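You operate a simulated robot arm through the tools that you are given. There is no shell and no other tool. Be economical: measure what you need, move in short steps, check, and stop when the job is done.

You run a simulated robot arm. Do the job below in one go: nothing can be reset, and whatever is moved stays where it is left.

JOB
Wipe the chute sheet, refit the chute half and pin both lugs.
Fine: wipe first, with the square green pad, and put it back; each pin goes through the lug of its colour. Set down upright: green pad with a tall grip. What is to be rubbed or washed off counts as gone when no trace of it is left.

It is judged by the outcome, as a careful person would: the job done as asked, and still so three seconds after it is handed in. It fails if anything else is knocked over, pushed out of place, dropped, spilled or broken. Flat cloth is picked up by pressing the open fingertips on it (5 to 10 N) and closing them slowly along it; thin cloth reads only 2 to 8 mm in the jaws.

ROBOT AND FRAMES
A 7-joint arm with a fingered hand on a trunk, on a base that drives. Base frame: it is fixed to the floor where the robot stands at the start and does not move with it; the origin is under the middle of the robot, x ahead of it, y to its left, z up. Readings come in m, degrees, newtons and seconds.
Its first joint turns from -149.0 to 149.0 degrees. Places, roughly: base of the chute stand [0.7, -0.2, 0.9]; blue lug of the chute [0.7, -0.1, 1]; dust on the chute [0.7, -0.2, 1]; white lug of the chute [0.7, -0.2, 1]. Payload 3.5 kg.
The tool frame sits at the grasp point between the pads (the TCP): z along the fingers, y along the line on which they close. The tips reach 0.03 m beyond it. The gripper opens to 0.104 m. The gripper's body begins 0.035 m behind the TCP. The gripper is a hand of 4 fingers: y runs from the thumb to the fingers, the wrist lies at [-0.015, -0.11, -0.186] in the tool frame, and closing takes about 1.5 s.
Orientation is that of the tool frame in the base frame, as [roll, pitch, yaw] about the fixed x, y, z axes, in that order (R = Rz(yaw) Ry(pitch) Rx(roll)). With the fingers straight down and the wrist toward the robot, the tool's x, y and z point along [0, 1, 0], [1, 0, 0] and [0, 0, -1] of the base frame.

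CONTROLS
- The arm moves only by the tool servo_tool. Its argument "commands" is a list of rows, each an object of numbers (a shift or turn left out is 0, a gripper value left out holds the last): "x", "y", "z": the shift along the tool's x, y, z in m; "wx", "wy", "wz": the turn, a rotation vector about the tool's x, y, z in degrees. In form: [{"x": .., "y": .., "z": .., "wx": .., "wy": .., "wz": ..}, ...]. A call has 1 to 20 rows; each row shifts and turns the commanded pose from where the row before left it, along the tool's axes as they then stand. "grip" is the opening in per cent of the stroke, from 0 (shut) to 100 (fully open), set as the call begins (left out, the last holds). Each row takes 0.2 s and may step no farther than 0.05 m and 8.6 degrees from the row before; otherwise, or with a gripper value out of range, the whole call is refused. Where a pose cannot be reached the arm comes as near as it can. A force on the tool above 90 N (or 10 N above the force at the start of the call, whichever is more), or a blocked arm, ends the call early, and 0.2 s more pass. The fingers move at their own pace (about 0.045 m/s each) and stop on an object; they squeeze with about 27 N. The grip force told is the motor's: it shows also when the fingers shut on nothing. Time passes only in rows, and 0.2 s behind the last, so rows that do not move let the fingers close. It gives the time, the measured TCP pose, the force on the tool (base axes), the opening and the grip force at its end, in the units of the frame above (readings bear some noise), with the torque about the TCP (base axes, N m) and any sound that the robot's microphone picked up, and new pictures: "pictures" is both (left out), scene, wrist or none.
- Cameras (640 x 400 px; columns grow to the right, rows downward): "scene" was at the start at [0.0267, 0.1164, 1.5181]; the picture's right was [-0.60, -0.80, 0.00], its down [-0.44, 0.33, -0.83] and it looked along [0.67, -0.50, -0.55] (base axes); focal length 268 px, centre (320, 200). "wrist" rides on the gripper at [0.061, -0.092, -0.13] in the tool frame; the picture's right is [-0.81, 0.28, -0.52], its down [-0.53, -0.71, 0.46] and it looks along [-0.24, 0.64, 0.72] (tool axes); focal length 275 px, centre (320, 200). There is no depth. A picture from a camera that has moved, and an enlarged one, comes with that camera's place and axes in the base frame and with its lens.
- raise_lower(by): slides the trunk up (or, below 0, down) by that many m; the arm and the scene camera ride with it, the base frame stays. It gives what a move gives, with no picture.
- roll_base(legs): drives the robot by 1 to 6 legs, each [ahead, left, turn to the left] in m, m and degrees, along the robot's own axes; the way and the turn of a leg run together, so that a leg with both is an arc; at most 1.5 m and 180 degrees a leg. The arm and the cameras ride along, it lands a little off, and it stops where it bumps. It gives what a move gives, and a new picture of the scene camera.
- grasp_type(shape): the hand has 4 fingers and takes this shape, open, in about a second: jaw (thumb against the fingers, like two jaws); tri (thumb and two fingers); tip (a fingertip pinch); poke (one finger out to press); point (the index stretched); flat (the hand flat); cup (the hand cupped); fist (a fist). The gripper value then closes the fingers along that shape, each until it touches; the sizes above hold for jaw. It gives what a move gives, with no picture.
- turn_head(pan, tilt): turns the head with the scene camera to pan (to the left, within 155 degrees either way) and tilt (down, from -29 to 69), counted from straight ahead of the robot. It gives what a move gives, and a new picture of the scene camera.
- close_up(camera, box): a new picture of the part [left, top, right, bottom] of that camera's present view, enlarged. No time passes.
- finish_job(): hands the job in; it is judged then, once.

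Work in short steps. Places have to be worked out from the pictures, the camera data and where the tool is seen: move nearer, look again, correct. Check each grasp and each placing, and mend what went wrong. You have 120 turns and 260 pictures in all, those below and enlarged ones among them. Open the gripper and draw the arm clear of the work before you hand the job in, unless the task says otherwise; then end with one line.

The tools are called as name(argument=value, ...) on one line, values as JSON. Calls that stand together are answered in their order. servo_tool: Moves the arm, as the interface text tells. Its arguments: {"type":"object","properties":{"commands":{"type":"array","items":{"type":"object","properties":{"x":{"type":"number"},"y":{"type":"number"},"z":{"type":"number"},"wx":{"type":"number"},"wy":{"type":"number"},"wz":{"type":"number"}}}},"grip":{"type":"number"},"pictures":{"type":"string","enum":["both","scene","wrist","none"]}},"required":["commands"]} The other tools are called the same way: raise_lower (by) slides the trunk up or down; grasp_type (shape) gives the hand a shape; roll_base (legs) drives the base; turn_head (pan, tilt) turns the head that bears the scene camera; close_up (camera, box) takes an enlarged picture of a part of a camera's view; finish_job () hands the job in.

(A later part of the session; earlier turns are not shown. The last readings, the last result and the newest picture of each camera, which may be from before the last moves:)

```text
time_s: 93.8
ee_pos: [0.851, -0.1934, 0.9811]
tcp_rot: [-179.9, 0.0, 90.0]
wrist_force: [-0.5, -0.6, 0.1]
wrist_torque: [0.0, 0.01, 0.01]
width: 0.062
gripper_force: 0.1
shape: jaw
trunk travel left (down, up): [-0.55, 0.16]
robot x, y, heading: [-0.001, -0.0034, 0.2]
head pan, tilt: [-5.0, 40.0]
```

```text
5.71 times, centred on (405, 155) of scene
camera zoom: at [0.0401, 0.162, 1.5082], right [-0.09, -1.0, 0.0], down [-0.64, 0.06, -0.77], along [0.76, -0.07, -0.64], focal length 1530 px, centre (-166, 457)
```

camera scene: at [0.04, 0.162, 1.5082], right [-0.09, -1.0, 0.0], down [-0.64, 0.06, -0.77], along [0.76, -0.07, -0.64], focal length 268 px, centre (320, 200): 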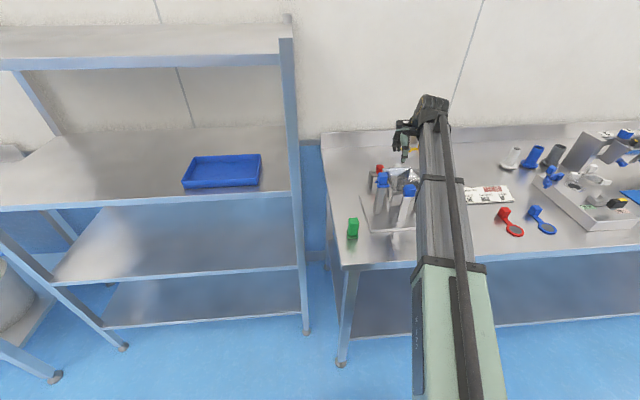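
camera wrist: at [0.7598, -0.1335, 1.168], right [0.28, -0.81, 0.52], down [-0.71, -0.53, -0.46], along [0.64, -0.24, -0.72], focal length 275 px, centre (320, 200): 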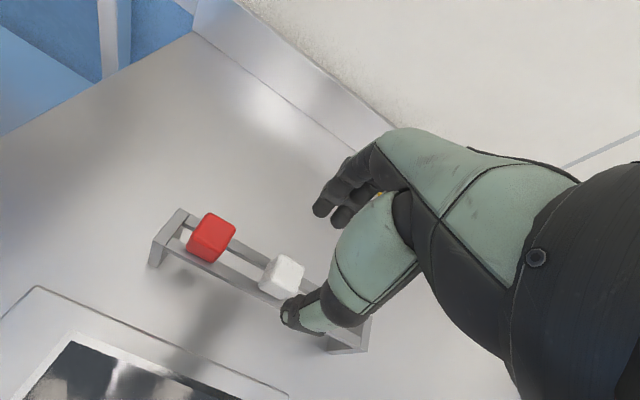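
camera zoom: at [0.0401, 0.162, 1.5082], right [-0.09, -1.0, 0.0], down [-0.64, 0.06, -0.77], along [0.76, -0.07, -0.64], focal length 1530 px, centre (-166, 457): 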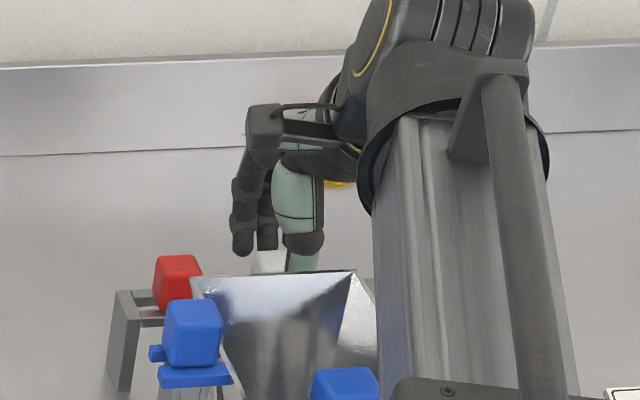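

No contact with anything; I close on the white head and lift.

servo_tool(commands=[{}, {}, {}, {}, {}, {}], grip=0, pictures="none")

servo_tool(commands=[{"z": -0.01}, {"z": -0.02}, {"z": -0.03}, {"z": -0.03}, {"z": -0.03}, {"z": -0.03}, {"z": -0.03}, {}])

close_up(camera="wrist", box=[220, 170, 400, 330])

close_up(camera="scene", box=[375, 80, 455, 170])

```text
time_s: 95.2
ee_pos: [0.8519, -0.1934, 0.9804]
tcp_rot: [180.0, 0.0, 90.1]
wrist_force: [0.1, 0.8, -0.4]
wrist_torque: [0.02, 0.0, 0.0]
width: 0.021
gripper_force: 27.2
shape: jaw
trunk travel left (down, up): [-0.55, 0.16]
robot x, y, heading: [0.0011, 0.0017, -0.0]
head pan, tilt: [-5.0, 40.0]
```

```text
time_s: 97.0
ee_pos: [0.8518, -0.1938, 1.1611]
tcp_rot: [-179.9, 0.0, 90.0]
wrist_force: [-0.9, 0.4, -1.2]
wrist_torque: [-0.04, 0.04, 0.0]
width: 0.0208
gripper_force: 26.9
shape: jaw
trunk travel left (down, up): [-0.55, 0.16]
robot x, y, heading: [0.0006, -0.0028, 0.4]
head pan, tilt: [-5.0, 40.0]
camera scene: at [0.0401, 0.162, 1.5082], right [-0.09, -1.0, 0.0], down [-0.64, 0.06, -0.77], along [0.76, -0.07, -0.64], focal length 268 px, centre (320, 200)
camera wrist: at [0.7595, -0.1324, 1.2925], right [0.28, -0.81, 0.52], down [-0.71, -0.53, -0.46], along [0.64, -0.24, -0.72], focal length 275 px, centre (320, 200)
```

scene: 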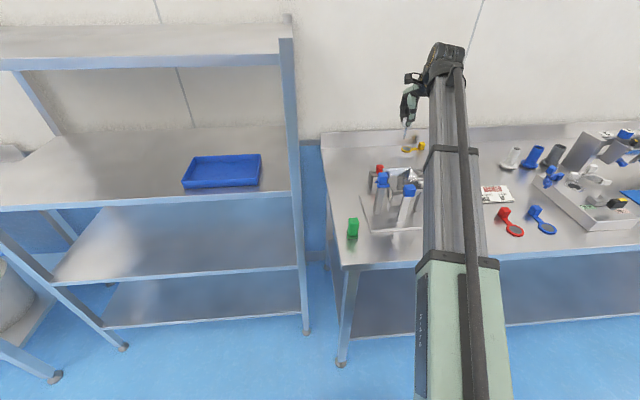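
wrist: 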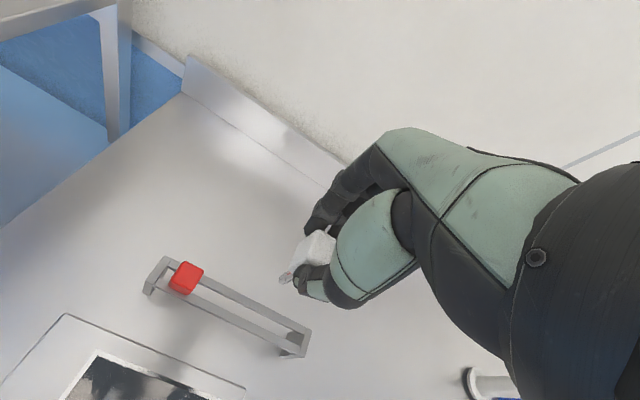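

```text
2.50 times, centred on (310, 250) of wrist
camera zoom: at [0.7595, -0.1324, 1.2925], right [0.28, -0.81, 0.52], down [-0.71, -0.53, -0.46], along [0.64, -0.24, -0.72], focal length 688 px, centre (345, 75)
```

zoom: 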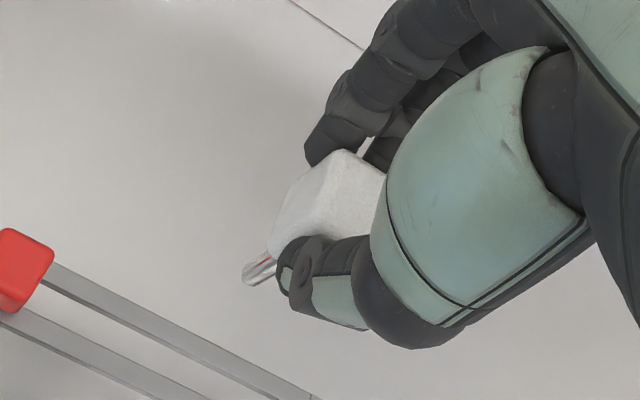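

```text
4.44 times, centred on (415, 125) of scene
camera zoom: at [0.0401, 0.162, 1.5082], right [-0.09, -1.0, 0.0], down [-0.64, 0.06, -0.77], along [0.76, -0.07, -0.64], focal length 1190 px, centre (-102, 533)
```

zoom: 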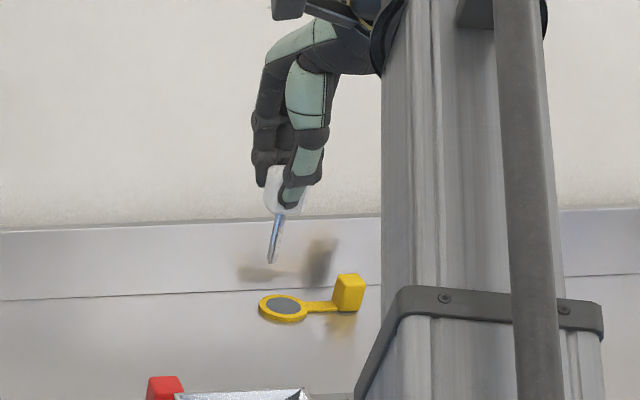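

White pin held straight. I carry it over the white (right) lug.

servo_tool(commands=[{"x": -0.0052, "y": -0.0265}, {"x": -0.0052, "y": -0.0265}, {"x": -0.0052, "y": -0.0265}, {"x": -0.0052, "y": -0.0265}, {"x": -0.0052, "y": -0.0265}, {"x": -0.0052, "y": -0.0265}, {}, {"z": 0.02}, {"z": 0.02}, {}, {}])

close_up(camera="wrist", box=[220, 210, 340, 320])

close_up(camera="scene", box=[385, 140, 445, 200])

```text
time_s: 99.3
ee_pos: [0.6936, -0.2254, 1.1208]
tcp_rot: [179.9, 0.0, 90.0]
wrist_force: [0.0, -0.2, 0.1]
wrist_torque: [-0.04, -0.03, -0.05]
width: 0.0208
gripper_force: 27.2
shape: jaw
trunk travel left (down, up): [-0.55, 0.16]
robot x, y, heading: [0.0003, -0.0003, -0.0]
head pan, tilt: [-5.0, 40.0]
camera scene: at [0.0401, 0.162, 1.5082], right [-0.09, -1.0, 0.0], down [-0.64, 0.06, -0.77], along [0.76, -0.07, -0.64], focal length 268 px, centre (320, 200)
camera wrist: at [0.6019, -0.1637, 1.2516], right [0.27, -0.81, 0.52], down [-0.71, -0.53, -0.46], along [0.64, -0.24, -0.72], focal length 275 px, centre (320, 200)
```

scene: 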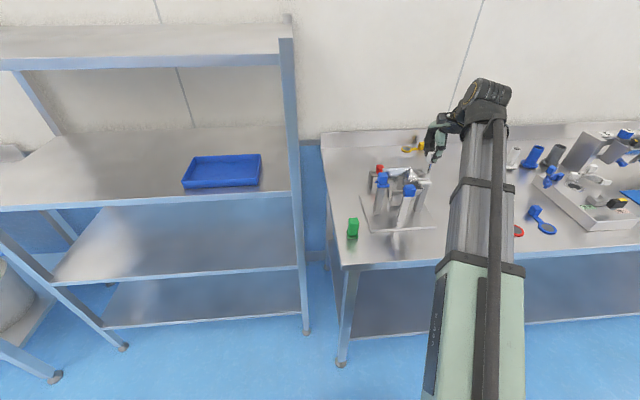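
wrist: 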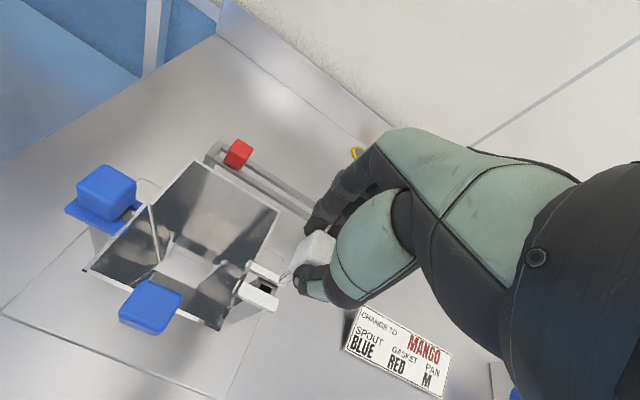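

```text
3.64 times, centred on (280, 265) of wrist
camera zoom: at [0.6019, -0.1637, 1.2516], right [0.27, -0.81, 0.52], down [-0.71, -0.53, -0.46], along [0.64, -0.24, -0.72], focal length 1001 px, centre (466, -36)
```

zoom: 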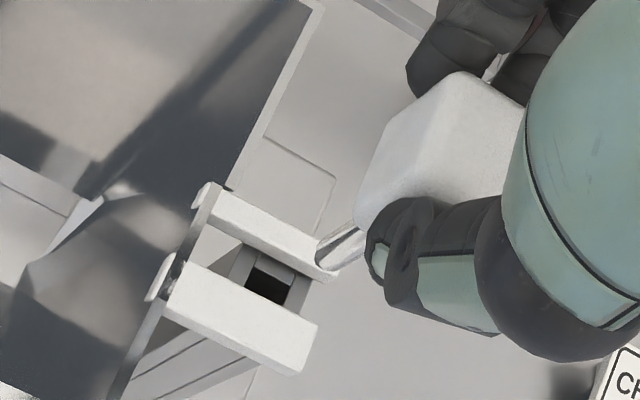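

```text
6.67 times, centred on (415, 170) of scene
camera zoom: at [0.0401, 0.162, 1.5082], right [-0.09, -1.0, 0.0], down [-0.64, 0.06, -0.77], along [0.76, -0.07, -0.64], focal length 1785 px, centre (-313, 400)
```

zoom: 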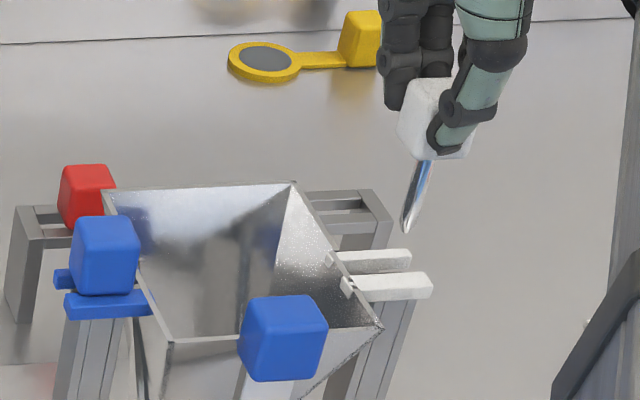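

I lower to just above the fork and compare tip and hole closely.

servo_tool(commands=[{"z": 0.006}, {"z": 0.005}, {}, {}], pictures="wrist")

close_up(camera="wrist", box=[260, 240, 320, 290])

close_up(camera="scene", box=[405, 150, 445, 190])

```text
time_s: 100.3
ee_pos: [0.6937, -0.226, 1.1101]
tcp_rot: [-179.9, 0.0, 90.0]
wrist_force: [-0.7, 0.1, -0.6]
wrist_torque: [0.02, 0.0, 0.02]
width: 0.021
gripper_force: 26.5
shape: jaw
trunk travel left (down, up): [-0.55, 0.16]
robot x, y, heading: [0.0, 0.0019, 0.2]
head pan, tilt: [-5.0, 40.0]
camera wrist: at [0.6015, -0.1646, 1.2407], right [0.28, -0.81, 0.52], down [-0.71, -0.53, -0.46], along [0.64, -0.24, -0.72], focal length 275 px, centre (320, 200)
```

wrist: 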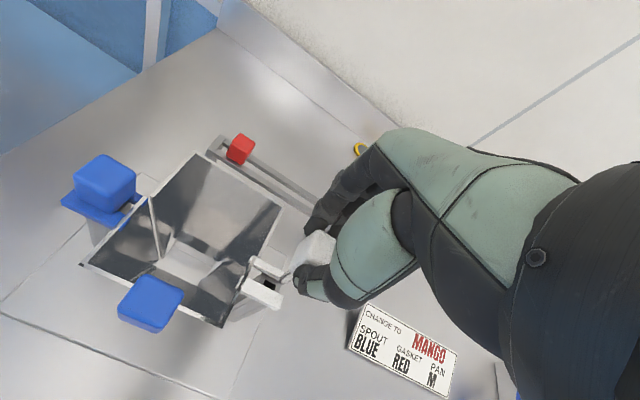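

```text
8.00 times, centred on (290, 265) of wrist
camera zoom: at [0.6015, -0.1646, 1.2407], right [0.28, -0.81, 0.52], down [-0.71, -0.53, -0.46], along [0.64, -0.24, -0.72], focal length 2202 px, centre (560, -320)
```

zoom: 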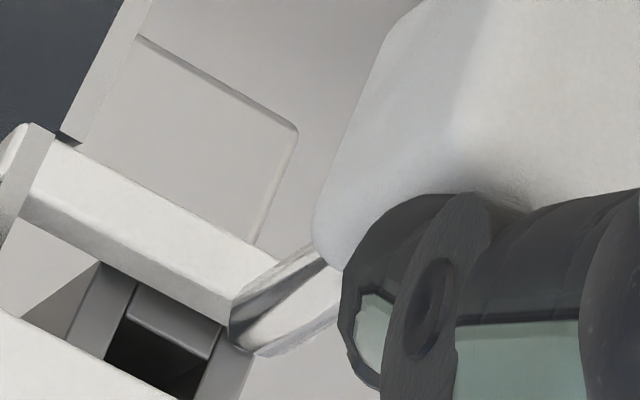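

```text
10.00 times, centred on (425, 170) of scene
camera zoom: at [0.0401, 0.162, 1.5082], right [-0.09, -1.0, 0.0], down [-0.64, 0.06, -0.77], along [0.76, -0.07, -0.64], focal length 2677 px, centre (-730, 500)
```

zoom: 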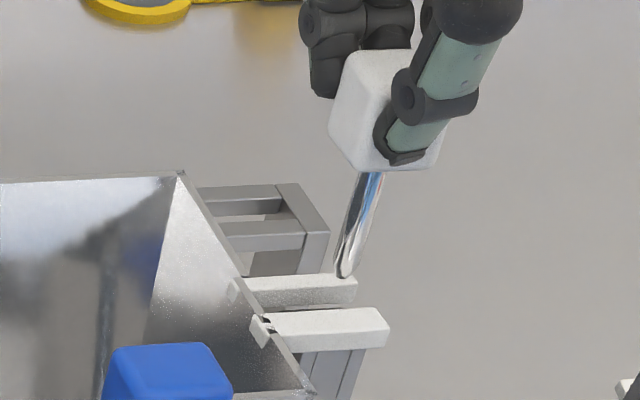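

Tip is about 3 mm short in x and 1.5 mm off in y from the hole; I correct and lower 8 mm, then check again.

servo_tool(commands=[{"x": 0.0015, "y": 0.0028}, {"z": 0.004}, {"z": 0.004}, {}, {}], pictures="wrist")

close_up(camera="wrist", box=[260, 240, 320, 290])

close_up(camera="scene", box=[405, 150, 445, 190])

```text
time_s: 101.5
ee_pos: [0.6958, -0.2238, 1.1007]
tcp_rot: [179.9, 0.0, 90.0]
wrist_force: [0.5, -0.5, -0.4]
wrist_torque: [-0.02, 0.01, -0.02]
width: 0.0207
gripper_force: 27.8
shape: jaw
trunk travel left (down, up): [-0.55, 0.16]
robot x, y, heading: [-0.0014, 0.0026, 0.1]
head pan, tilt: [-5.0, 40.0]
camera wrist: at [0.604, -0.1633, 1.2319], right [0.28, -0.81, 0.52], down [-0.71, -0.53, -0.46], along [0.64, -0.24, -0.72], focal length 275 px, centre (320, 200)
```

wrist: 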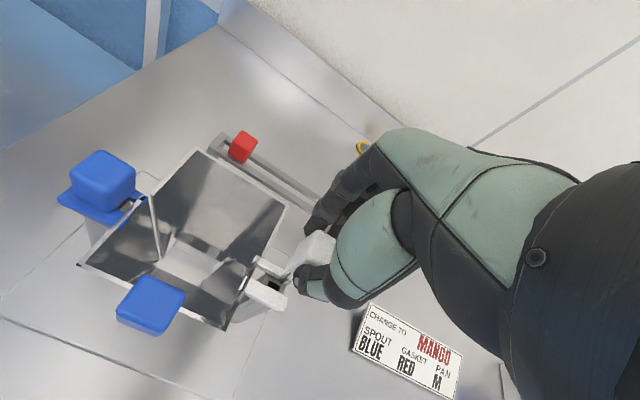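

```text
8.00 times, centred on (290, 265) of wrist
camera zoom: at [0.604, -0.1633, 1.2319], right [0.28, -0.81, 0.52], down [-0.71, -0.53, -0.46], along [0.64, -0.24, -0.72], focal length 2202 px, centre (560, -320)
```

zoom: 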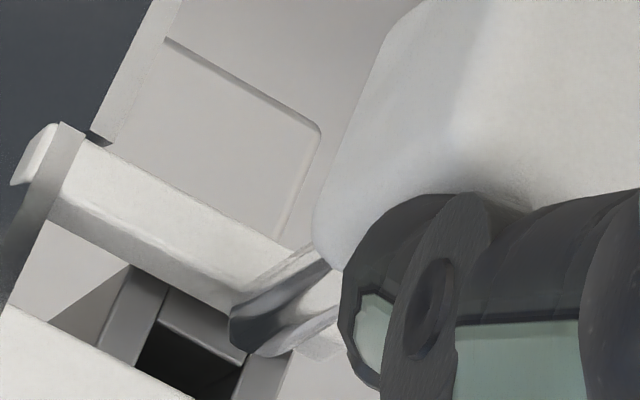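

```text
10.00 times, centred on (425, 170) of scene
camera zoom: at [0.0401, 0.162, 1.5082], right [-0.09, -1.0, 0.0], down [-0.64, 0.06, -0.77], along [0.76, -0.07, -0.64], focal length 2677 px, centre (-730, 500)
```

zoom: 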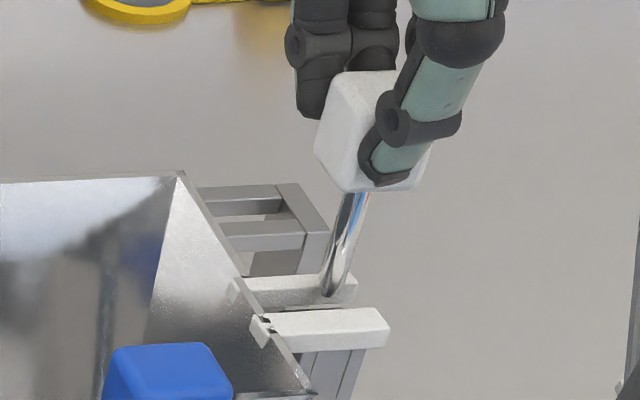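

Tip position agrees in both views; the hole estimate differs by ±2 mm, so I take the mean (0.7 mm to -y) and lower gently with force feedback.

servo_tool(commands=[{"x": -0.0007}, {"z": 0.004}, {"z": 0.003}, {"z": 0.003}, {"z": 0.003}, {}], pictures="wrist")

close_up(camera="wrist", box=[260, 240, 320, 290])

close_up(camera="scene", box=[405, 150, 445, 190])

```text
time_s: 103.0
ee_pos: [0.6937, -0.2226, 1.091]
tcp_rot: [179.7, 0.0, 90.1]
wrist_force: [2.0, 2.6, 24.0]
wrist_torque: [0.0, -0.11, 0.04]
width: 0.0225
gripper_force: 26.5
shape: jaw
trunk travel left (down, up): [-0.55, 0.16]
robot x, y, heading: [0.0018, 0.0021, -0.1]
head pan, tilt: [-5.0, 40.0]
camera wrist: at [0.6019, -0.162, 1.2207], right [0.27, -0.81, 0.52], down [-0.71, -0.53, -0.46], along [0.65, -0.24, -0.72], focal length 275 px, centre (320, 200)
```

wrist: 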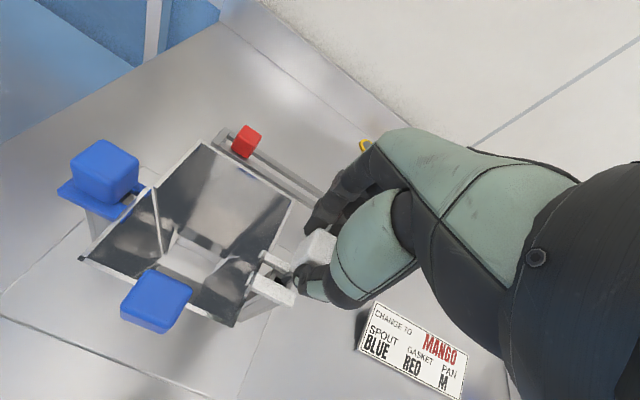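

```text
8.00 times, centred on (290, 265) of wrist
camera zoom: at [0.6019, -0.162, 1.2207], right [0.27, -0.81, 0.52], down [-0.71, -0.53, -0.46], along [0.65, -0.24, -0.72], focal length 2202 px, centre (560, -320)
```

zoom: 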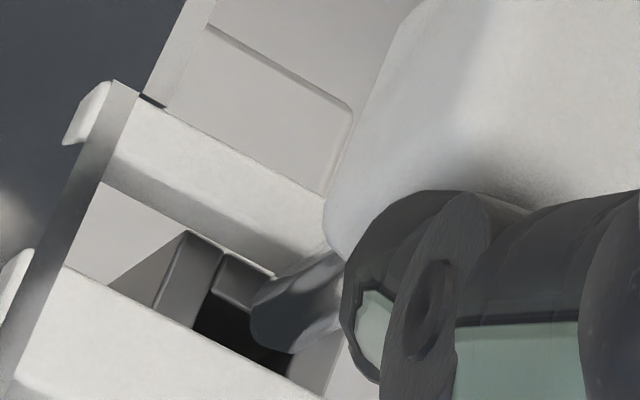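

```text
10.00 times, centred on (425, 170) of scene
camera zoom: at [0.0379, 0.1629, 1.5084], right [-0.09, -1.0, 0.0], down [-0.64, 0.06, -0.77], along [0.76, -0.07, -0.64], focal length 2677 px, centre (-730, 500)
```

zoom: 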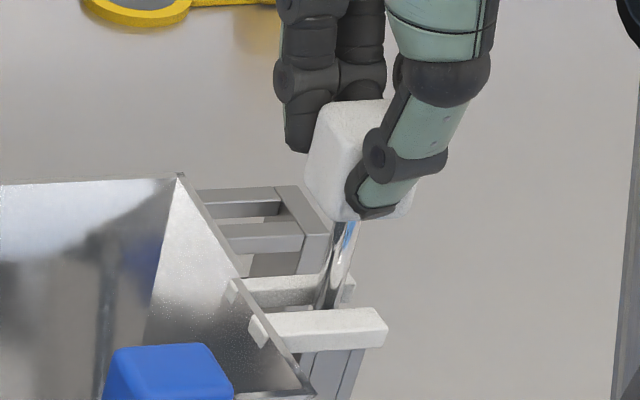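

The tip landed on the right rim of the hole (wrist view), so it must go to +y. I back off 6 mm and shift +3 mm in y.

servo_tool(commands=[{"z": -0.003}, {"z": -0.004}, {"x": 0.003}, {}, {}], pictures="wrist")

close_up(camera="wrist", box=[260, 240, 320, 290])

close_up(camera="scene", box=[405, 150, 445, 190])

```text
time_s: 104.2
ee_pos: [0.6959, -0.2211, 1.0951]
tcp_rot: [180.0, 0.0, 90.0]
wrist_force: [-0.5, -0.2, 0.3]
wrist_torque: [0.01, -0.01, 0.04]
width: 0.0218
gripper_force: 26.6
shape: jaw
trunk travel left (down, up): [-0.55, 0.16]
robot x, y, heading: [0.003, 0.0024, 0.1]
head pan, tilt: [-5.0, 40.0]
camera wrist: at [0.6038, -0.16, 1.2259], right [0.28, -0.81, 0.52], down [-0.71, -0.53, -0.46], along [0.64, -0.24, -0.72], focal length 275 px, centre (320, 200)
```

wrist: 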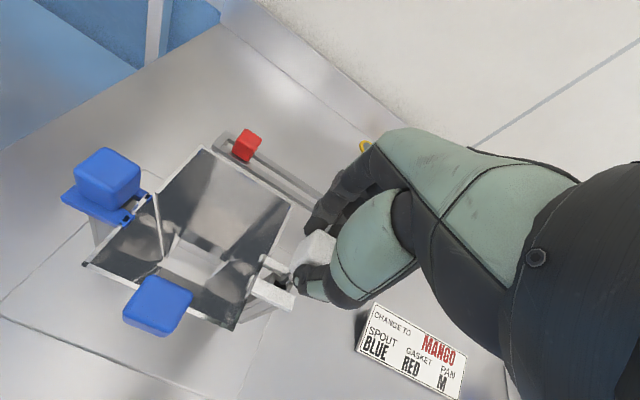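

```text
8.00 times, centred on (290, 265) of wrist
camera zoom: at [0.6038, -0.16, 1.2259], right [0.28, -0.81, 0.52], down [-0.71, -0.53, -0.46], along [0.64, -0.24, -0.72], focal length 2202 px, centre (560, -320)
```

zoom: 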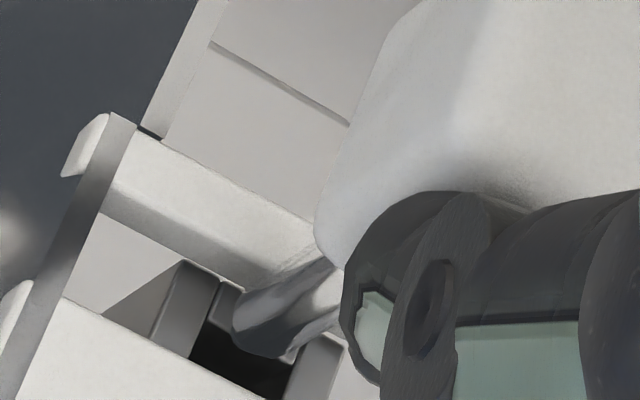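

```text
10.00 times, centred on (425, 170) of scene
camera zoom: at [0.0401, 0.1619, 1.5081], right [-0.09, -1.0, 0.0], down [-0.64, 0.06, -0.77], along [0.76, -0.07, -0.64], focal length 2677 px, centre (-730, 500)
```

zoom: 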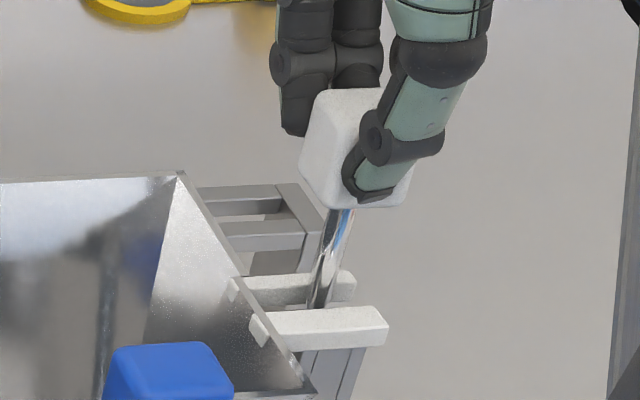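

Now the tip seems about 1 mm past centre; I shift back 1 mm and lower in small steps.

servo_tool(commands=[{"x": -0.001}, {"z": 0.003}, {"z": 0.003}, {}], pictures="none")

servo_tool(commands=[{"z": 0.003}, {}], pictures="wrist")

close_up(camera="wrist", box=[260, 240, 320, 290])

```text
time_s: 105.2
ee_pos: [0.6945, -0.2233, 1.0898]
tcp_rot: [179.8, 0.0, 90.0]
wrist_force: [0.4, 1.3, 17.1]
wrist_torque: [0.03, -0.05, 0.01]
width: 0.0221
gripper_force: 27.2
shape: jaw
trunk travel left (down, up): [-0.55, 0.16]
robot x, y, heading: [0.0, 0.0002, 0.1]
head pan, tilt: [-5.0, 40.0]
```

```text
time_s: 105.8
ee_pos: [0.6951, -0.222, 1.0888]
tcp_rot: [179.6, 0.1, 90.0]
wrist_force: [2.1, 3.2, 37.9]
wrist_torque: [0.06, -0.1, -0.01]
width: 0.0235
gripper_force: 27.2
shape: jaw
trunk travel left (down, up): [-0.55, 0.16]
robot x, y, heading: [-0.0026, -0.0031, -0.2]
head pan, tilt: [-5.0, 40.0]
camera wrist: at [0.6017, -0.1604, 1.2196], right [0.27, -0.81, 0.52], down [-0.71, -0.53, -0.46], along [0.65, -0.24, -0.72], focal length 275 px, centre (320, 200)
```

wrist: 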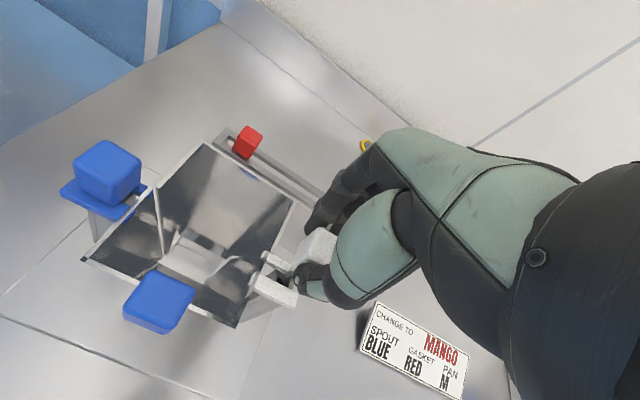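

```text
8.00 times, centred on (290, 265) of wrist
camera zoom: at [0.6017, -0.1604, 1.2196], right [0.27, -0.81, 0.52], down [-0.71, -0.53, -0.46], along [0.65, -0.24, -0.72], focal length 2202 px, centre (560, -320)
```

zoom: 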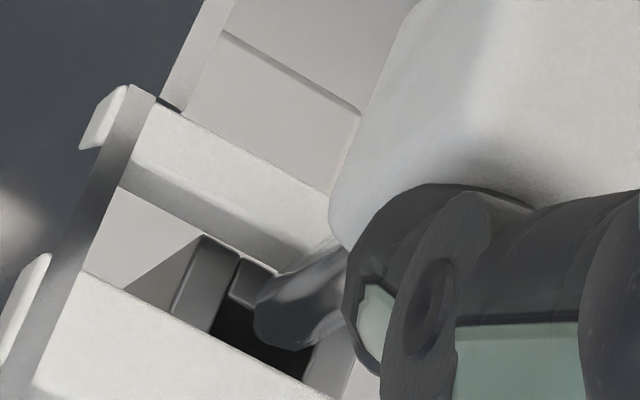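

Still on the far-right rim. From this picture the tip needs about -2.3 mm in x and +2.4 mm in y; I back off, shift, and look.

servo_tool(commands=[{"z": -0.004}, {"z": -0.005}, {"x": 0.0024, "y": -0.0023}, {}, {}], pictures="wrist")

close_up(camera="wrist", box=[260, 240, 320, 290])

close_up(camera="scene", box=[405, 150, 445, 190])

```text
time_s: 107.0
ee_pos: [0.6936, -0.2207, 1.0952]
tcp_rot: [179.9, 0.0, 90.0]
wrist_force: [0.0, -1.2, -0.4]
wrist_torque: [0.01, -0.02, 0.02]
width: 0.0224
gripper_force: 27.1
shape: jaw
trunk travel left (down, up): [-0.55, 0.16]
robot x, y, heading: [-0.002, -0.0009, -0.3]
head pan, tilt: [-5.0, 40.0]
camera wrist: at [0.6017, -0.1595, 1.2253], right [0.28, -0.81, 0.52], down [-0.71, -0.53, -0.46], along [0.64, -0.24, -0.72], focal length 275 px, centre (320, 200)
```

wrist: 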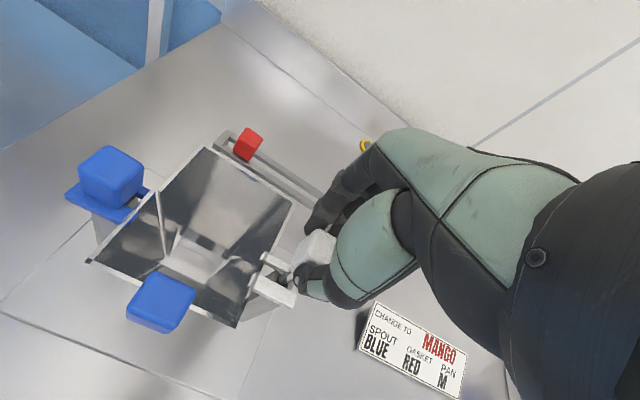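

```text
8.00 times, centred on (290, 265) of wrist
camera zoom: at [0.6017, -0.1595, 1.2253], right [0.28, -0.81, 0.52], down [-0.71, -0.53, -0.46], along [0.64, -0.24, -0.72], focal length 2202 px, centre (560, -320)
```

zoom: 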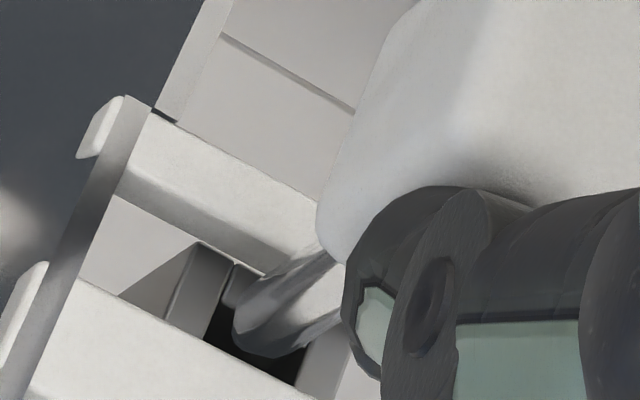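

```text
10.00 times, centred on (425, 170) of scene
camera zoom: at [0.0401, 0.1619, 1.5081], right [-0.09, -1.0, 0.0], down [-0.64, 0.06, -0.77], along [0.76, -0.07, -0.64], focal length 2677 px, centre (-730, 500)
```

zoom: 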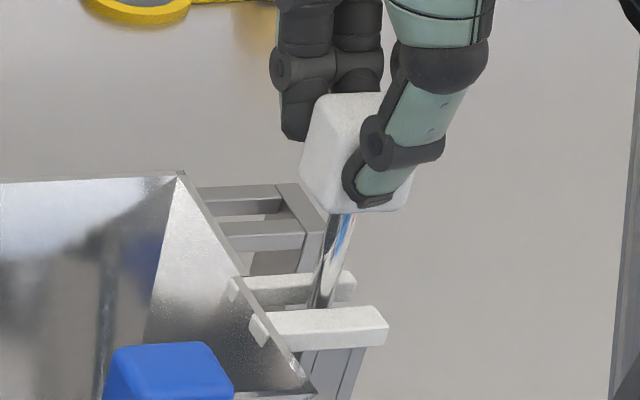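

Best estimate now: about 1.2 mm more in +x and 0.6 mm in -y. I apply that and lower stepwise.

servo_tool(commands=[{"x": -0.0006, "y": 0.0012}, {"z": 0.002}, {"z": 0.002}, {"z": 0.002}, {}], pictures="wrist")

close_up(camera="wrist", box=[260, 240, 320, 290])

close_up(camera="scene", box=[410, 160, 440, 190])

```text
time_s: 108.2
ee_pos: [0.6936, -0.2206, 1.0902]
tcp_rot: [179.9, 0.0, 90.0]
wrist_force: [1.3, 1.7, 14.5]
wrist_torque: [0.0, -0.09, 0.0]
width: 0.0223
gripper_force: 27.0
shape: jaw
trunk travel left (down, up): [-0.55, 0.16]
robot x, y, heading: [-0.0018, -0.0015, 0.0]
head pan, tilt: [-5.0, 40.0]
camera wrist: at [0.6014, -0.1594, 1.2214], right [0.27, -0.81, 0.52], down [-0.71, -0.53, -0.46], along [0.65, -0.24, -0.72], focal length 275 px, centre (320, 200)
```

wrist: 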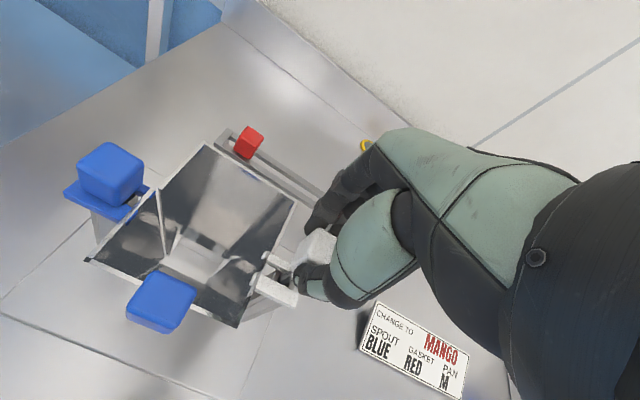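

```text
8.00 times, centred on (290, 265) of wrist
camera zoom: at [0.6014, -0.1594, 1.2214], right [0.27, -0.81, 0.52], down [-0.71, -0.53, -0.46], along [0.65, -0.24, -0.72], focal length 2202 px, centre (560, -320)
```

zoom: 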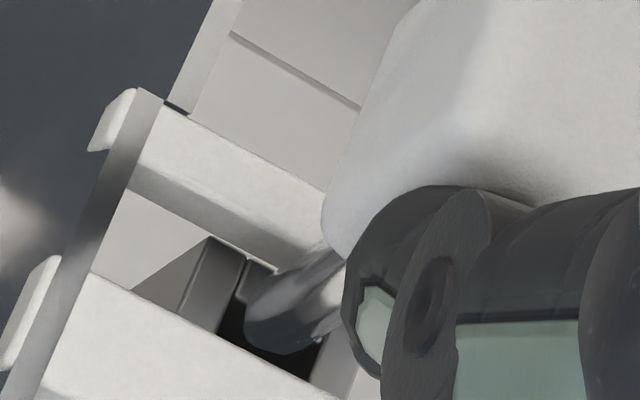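

```text
13.33 times, centred on (425, 175) of scene
camera zoom: at [0.0389, 0.1625, 1.5083], right [-0.09, -1.0, 0.0], down [-0.64, 0.06, -0.77], along [0.76, -0.07, -0.64], focal length 3569 px, centre (-1080, 533)
```

zoom: 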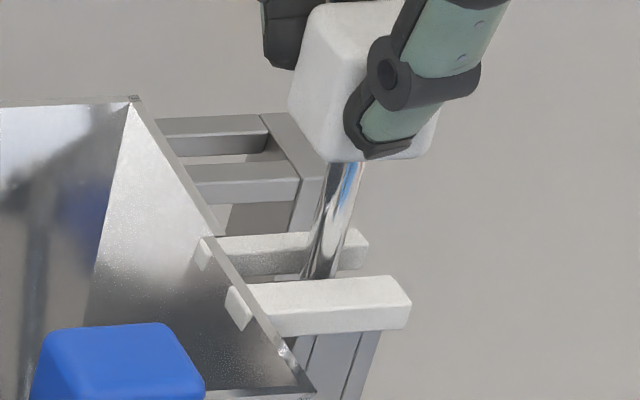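

The pin (≈8 mm) has only ~1 mm clearance. With light pressing I slide the tip in 0.5 mm steps to +y and watch for it to drop in.

servo_tool(commands=[{"x": 0.0005}, {"x": 0.0005}, {"x": 0.0005}, {}], pictures="none")

```text
time_s: 109.2
ee_pos: [0.6932, -0.2182, 1.0905]
tcp_rot: [179.9, -0.1, 90.0]
wrist_force: [1.7, 1.1, 16.8]
wrist_torque: [0.01, -0.16, 0.03]
width: 0.0229
gripper_force: 27.2
shape: jaw
trunk travel left (down, up): [-0.55, 0.16]
robot x, y, heading: [0.001, 0.003, 0.1]
head pan, tilt: [-5.0, 40.0]
```

No drop yet; I try a slide in -x as the picture suggested.

servo_tool(commands=[{"y": -0.0005}, {"y": -0.0005}, {"y": -0.0005}, {"y": -0.0005}, {}], pictures="wrist")

close_up(camera="wrist", box=[260, 240, 320, 290])

close_up(camera="scene", box=[410, 160, 440, 190])

```text
time_s: 110.3
ee_pos: [0.6916, -0.2187, 1.0905]
tcp_rot: [180.0, 0.0, 89.9]
wrist_force: [3.0, 0.8, 16.6]
wrist_torque: [-0.02, -0.26, 0.02]
width: 0.0227
gripper_force: 27.2
shape: jaw
trunk travel left (down, up): [-0.55, 0.16]
robot x, y, heading: [-0.0014, 0.0016, 0.1]
head pan, tilt: [-5.0, 40.0]
camera wrist: at [0.5996, -0.1575, 1.2211], right [0.27, -0.81, 0.52], down [-0.71, -0.53, -0.46], along [0.65, -0.24, -0.72], focal length 275 px, centre (320, 200)
```

wrist: 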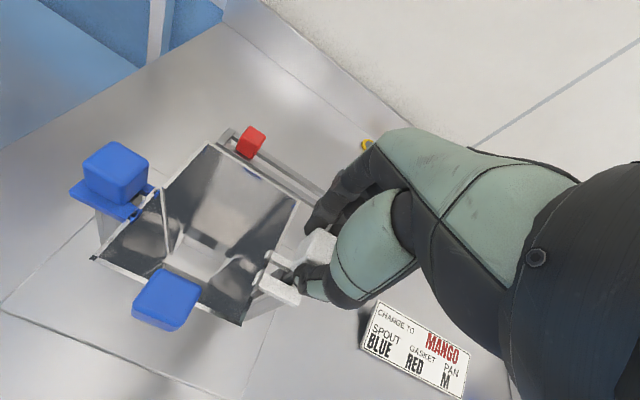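

```text
8.00 times, centred on (290, 265) of wrist
camera zoom: at [0.5996, -0.1575, 1.2211], right [0.27, -0.81, 0.52], down [-0.71, -0.53, -0.46], along [0.65, -0.24, -0.72], focal length 2202 px, centre (560, -320)
```

zoom: 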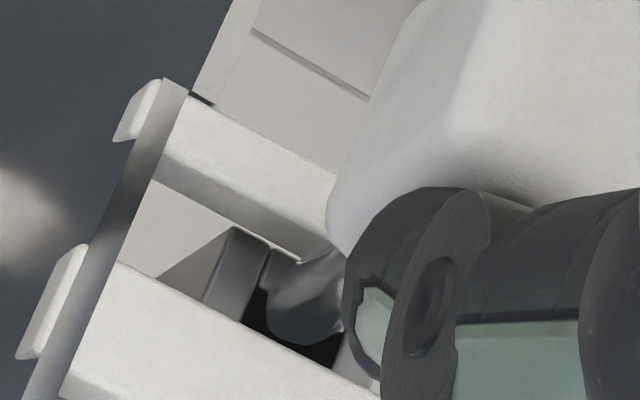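

```text
13.33 times, centred on (425, 175) of scene
camera zoom: at [0.0389, 0.1626, 1.5081], right [-0.09, -1.0, 0.0], down [-0.64, 0.06, -0.77], along [0.76, -0.07, -0.64], focal length 3569 px, centre (-1080, 533)
```

zoom: 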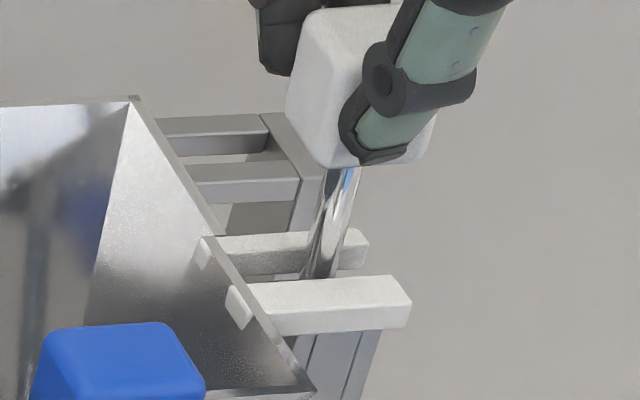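

The tip sticks at the rim while the hand moves. I lift 4 mm free and look again.

servo_tool(commands=[{"z": -0.003}, {"z": -0.003}, {}, {}], pictures="wrist")

close_up(camera="wrist", box=[260, 240, 320, 290])

close_up(camera="scene", box=[410, 155, 440, 185])

```text
time_s: 111.3
ee_pos: [0.6928, -0.2185, 1.0949]
tcp_rot: [179.9, 0.0, 89.9]
wrist_force: [-0.3, -0.1, 0.3]
wrist_torque: [0.01, 0.01, 0.01]
width: 0.0219
gripper_force: 26.6
shape: jaw
trunk travel left (down, up): [-0.55, 0.16]
robot x, y, heading: [0.0006, 0.002, -0.0]
head pan, tilt: [-5.0, 40.0]
camera wrist: at [0.6009, -0.1579, 1.226], right [0.28, -0.81, 0.52], down [-0.71, -0.53, -0.46], along [0.64, -0.24, -0.72], focal length 275 px, centre (320, 200)
```

wrist: 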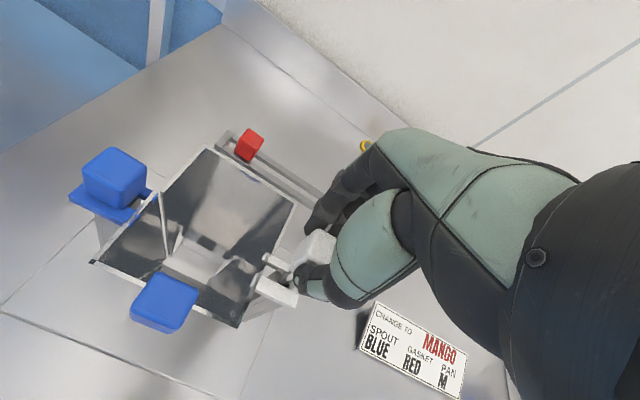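

```text
8.00 times, centred on (290, 265) of wrist
camera zoom: at [0.6009, -0.1579, 1.226], right [0.28, -0.81, 0.52], down [-0.71, -0.53, -0.46], along [0.64, -0.24, -0.72], focal length 2202 px, centre (560, -320)
```

zoom: 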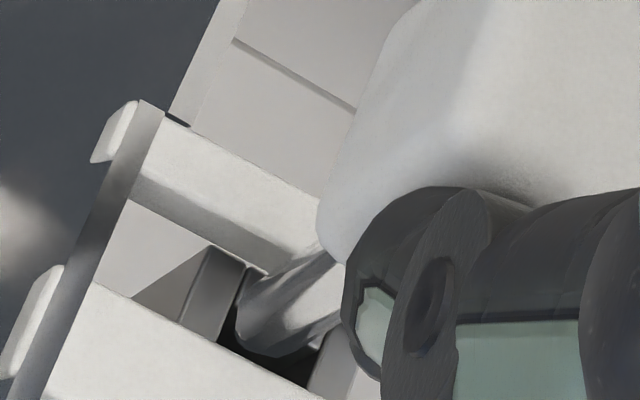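

```text
13.33 times, centred on (425, 170) of scene
camera zoom: at [0.0401, 0.162, 1.5081], right [-0.09, -1.0, 0.0], down [-0.64, 0.06, -0.77], along [0.76, -0.07, -0.64], focal length 3569 px, centre (-1080, 600)
```

zoom: 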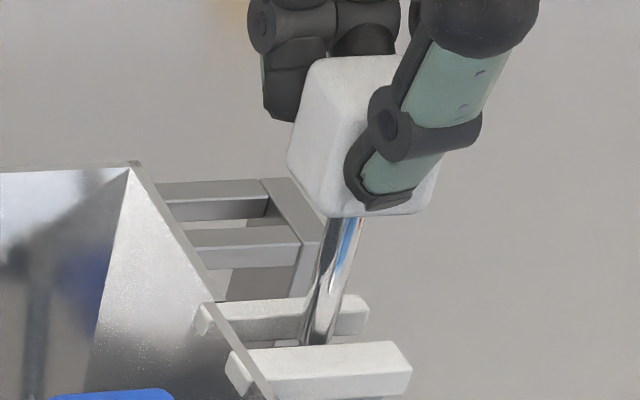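

Computing tip and hole in the same wrist frame now: tip is -2.3 mm in x and +2.6 mm in y from the hole centre. I correct exactly by that and lower slowly.

servo_tool(commands=[{"x": -0.0013, "y": 0.0012}, {"x": -0.0013, "y": 0.0011}, {"z": 0.002}, {"z": 0.0015}, {"z": 0.0015}, {}], pictures="wrist")

close_up(camera="wrist", box=[260, 240, 320, 290])

close_up(camera="scene", box=[410, 155, 440, 185])

```text
time_s: 112.8
ee_pos: [0.6947, -0.2216, 1.0922]
tcp_rot: [179.9, 0.0, 90.0]
wrist_force: [0.4, -0.2, 8.0]
wrist_torque: [0.01, -0.03, 0.0]
width: 0.0219
gripper_force: 27.0
shape: jaw
trunk travel left (down, up): [-0.55, 0.16]
robot x, y, heading: [-0.0012, 0.0004, 0.1]
head pan, tilt: [-5.0, 40.0]
camera wrist: at [0.6024, -0.1602, 1.2218], right [0.27, -0.81, 0.52], down [-0.71, -0.53, -0.46], along [0.65, -0.24, -0.72], focal length 275 px, centre (320, 200)
```

wrist: 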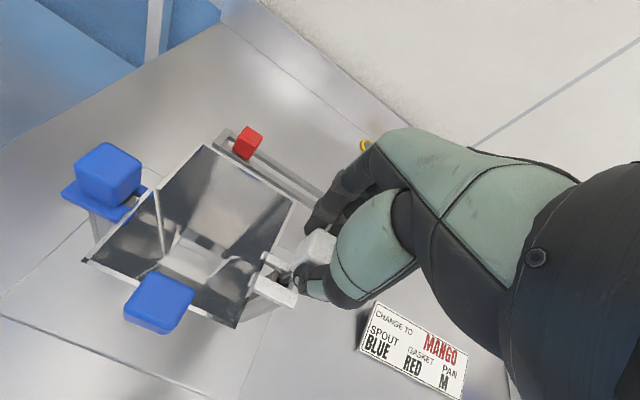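

```text
8.00 times, centred on (290, 265) of wrist
camera zoom: at [0.6024, -0.1602, 1.2218], right [0.27, -0.81, 0.52], down [-0.71, -0.53, -0.46], along [0.65, -0.24, -0.72], focal length 2202 px, centre (560, -320)
```

zoom: 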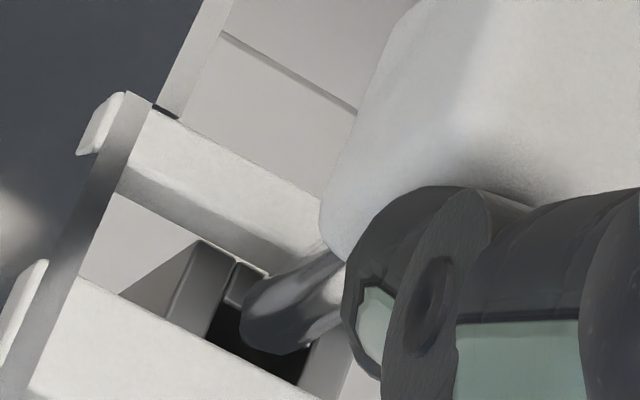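

```text
13.33 times, centred on (425, 170) of scene
camera zoom: at [0.0394, 0.1623, 1.5083], right [-0.09, -1.0, 0.0], down [-0.64, 0.06, -0.77], along [0.76, -0.07, -0.64], focal length 3569 px, centre (-1080, 600)
```

zoom: 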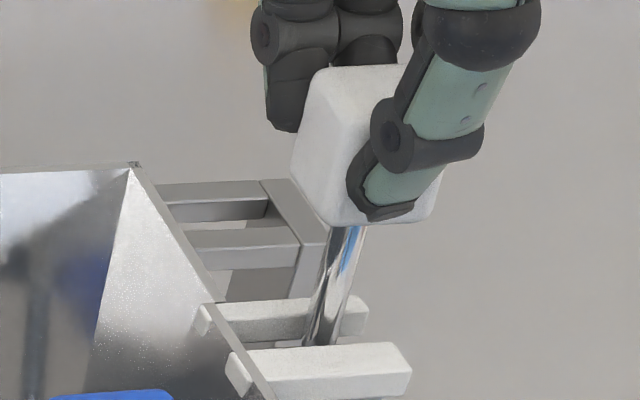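

I realise the lighter band is the far rim's top surface, so the hole centre lies ≈4 mm nearer the robot. I lift 4 mm, shift -4.2 mm in x, and look.

servo_tool(commands=[{"z": -0.004}, {"y": -0.0021, "x": 0.0002}, {"y": -0.0021, "x": 0.0002}, {}, {}], pictures="wrist")

close_up(camera="wrist", box=[260, 240, 320, 290])

close_up(camera="scene", box=[410, 155, 440, 185])

```text
time_s: 114.0
ee_pos: [0.6921, -0.2221, 1.0942]
tcp_rot: [-180.0, 0.0, 89.9]
wrist_force: [1.0, -0.4, -0.3]
wrist_torque: [0.04, -0.05, 0.05]
width: 0.0221
gripper_force: 27.2
shape: jaw
trunk travel left (down, up): [-0.55, 0.16]
robot x, y, heading: [-0.0004, -0.0, -0.2]
head pan, tilt: [-5.0, 40.0]
camera wrist: at [0.599, -0.1605, 1.2246], right [0.28, -0.81, 0.52], down [-0.71, -0.53, -0.46], along [0.64, -0.24, -0.72], focal length 275 px, centre (320, 200)
```

wrist: 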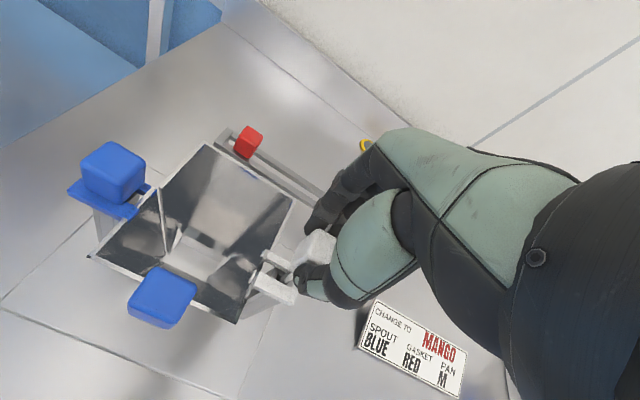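

```text
8.00 times, centred on (290, 265) of wrist
camera zoom: at [0.599, -0.1605, 1.2246], right [0.28, -0.81, 0.52], down [-0.71, -0.53, -0.46], along [0.64, -0.24, -0.72], focal length 2202 px, centre (560, -320)
```

zoom: 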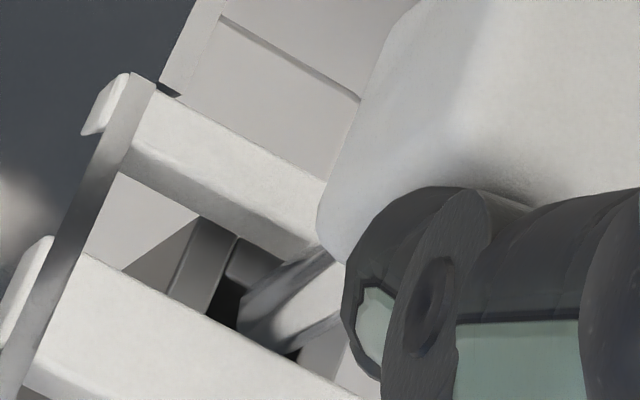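

```text
13.33 times, centred on (425, 170) of scene
camera zoom: at [0.0401, 0.162, 1.5082], right [-0.09, -1.0, 0.0], down [-0.64, 0.06, -0.77], along [0.76, -0.07, -0.64], focal length 3569 px, centre (-1080, 600)
```

zoom: 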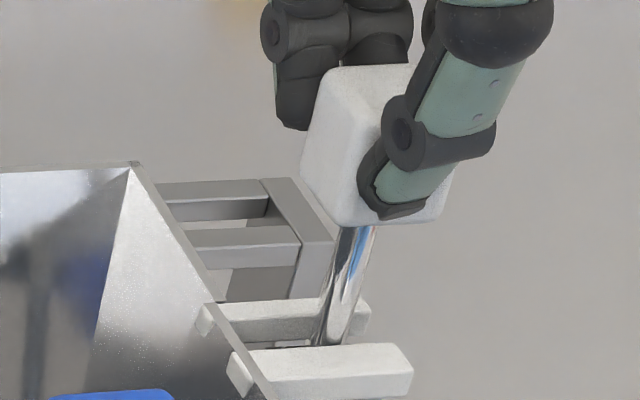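

Now tip and hole centre line up. I lower slowly.

servo_tool(commands=[{"z": 0.003}, {"z": 0.003}, {"z": 0.003}, {}], pictures="wrist")

close_up(camera="wrist", box=[260, 240, 320, 290])

```text
time_s: 115.0
ee_pos: [0.6901, -0.2215, 1.0842]
tcp_rot: [-180.0, 0.0, 89.9]
wrist_force: [0.4, 0.3, -0.8]
wrist_torque: [-0.02, 0.01, 0.0]
width: 0.0225
gripper_force: 27.1
shape: jaw
trunk travel left (down, up): [-0.55, 0.16]
robot x, y, heading: [-0.0004, 0.001, 0.0]
head pan, tilt: [-5.0, 40.0]
camera wrist: at [0.5987, -0.1608, 1.2157], right [0.28, -0.81, 0.52], down [-0.71, -0.53, -0.46], along [0.64, -0.24, -0.72], focal length 275 px, centre (320, 200)
```

wrist: 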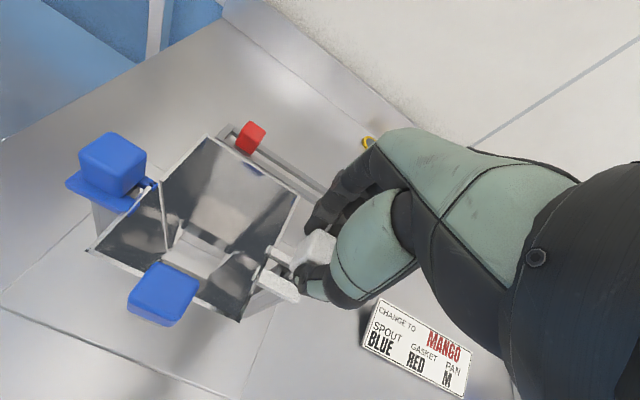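

```text
8.00 times, centred on (290, 265) of wrist
camera zoom: at [0.5987, -0.1608, 1.2157], right [0.28, -0.81, 0.52], down [-0.71, -0.53, -0.46], along [0.64, -0.24, -0.72], focal length 2202 px, centre (560, -320)
```

zoom: 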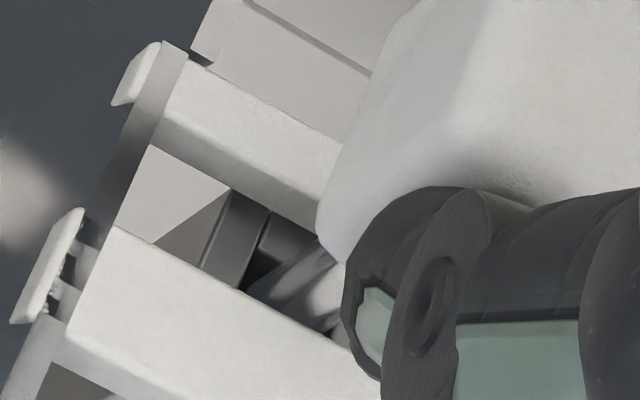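

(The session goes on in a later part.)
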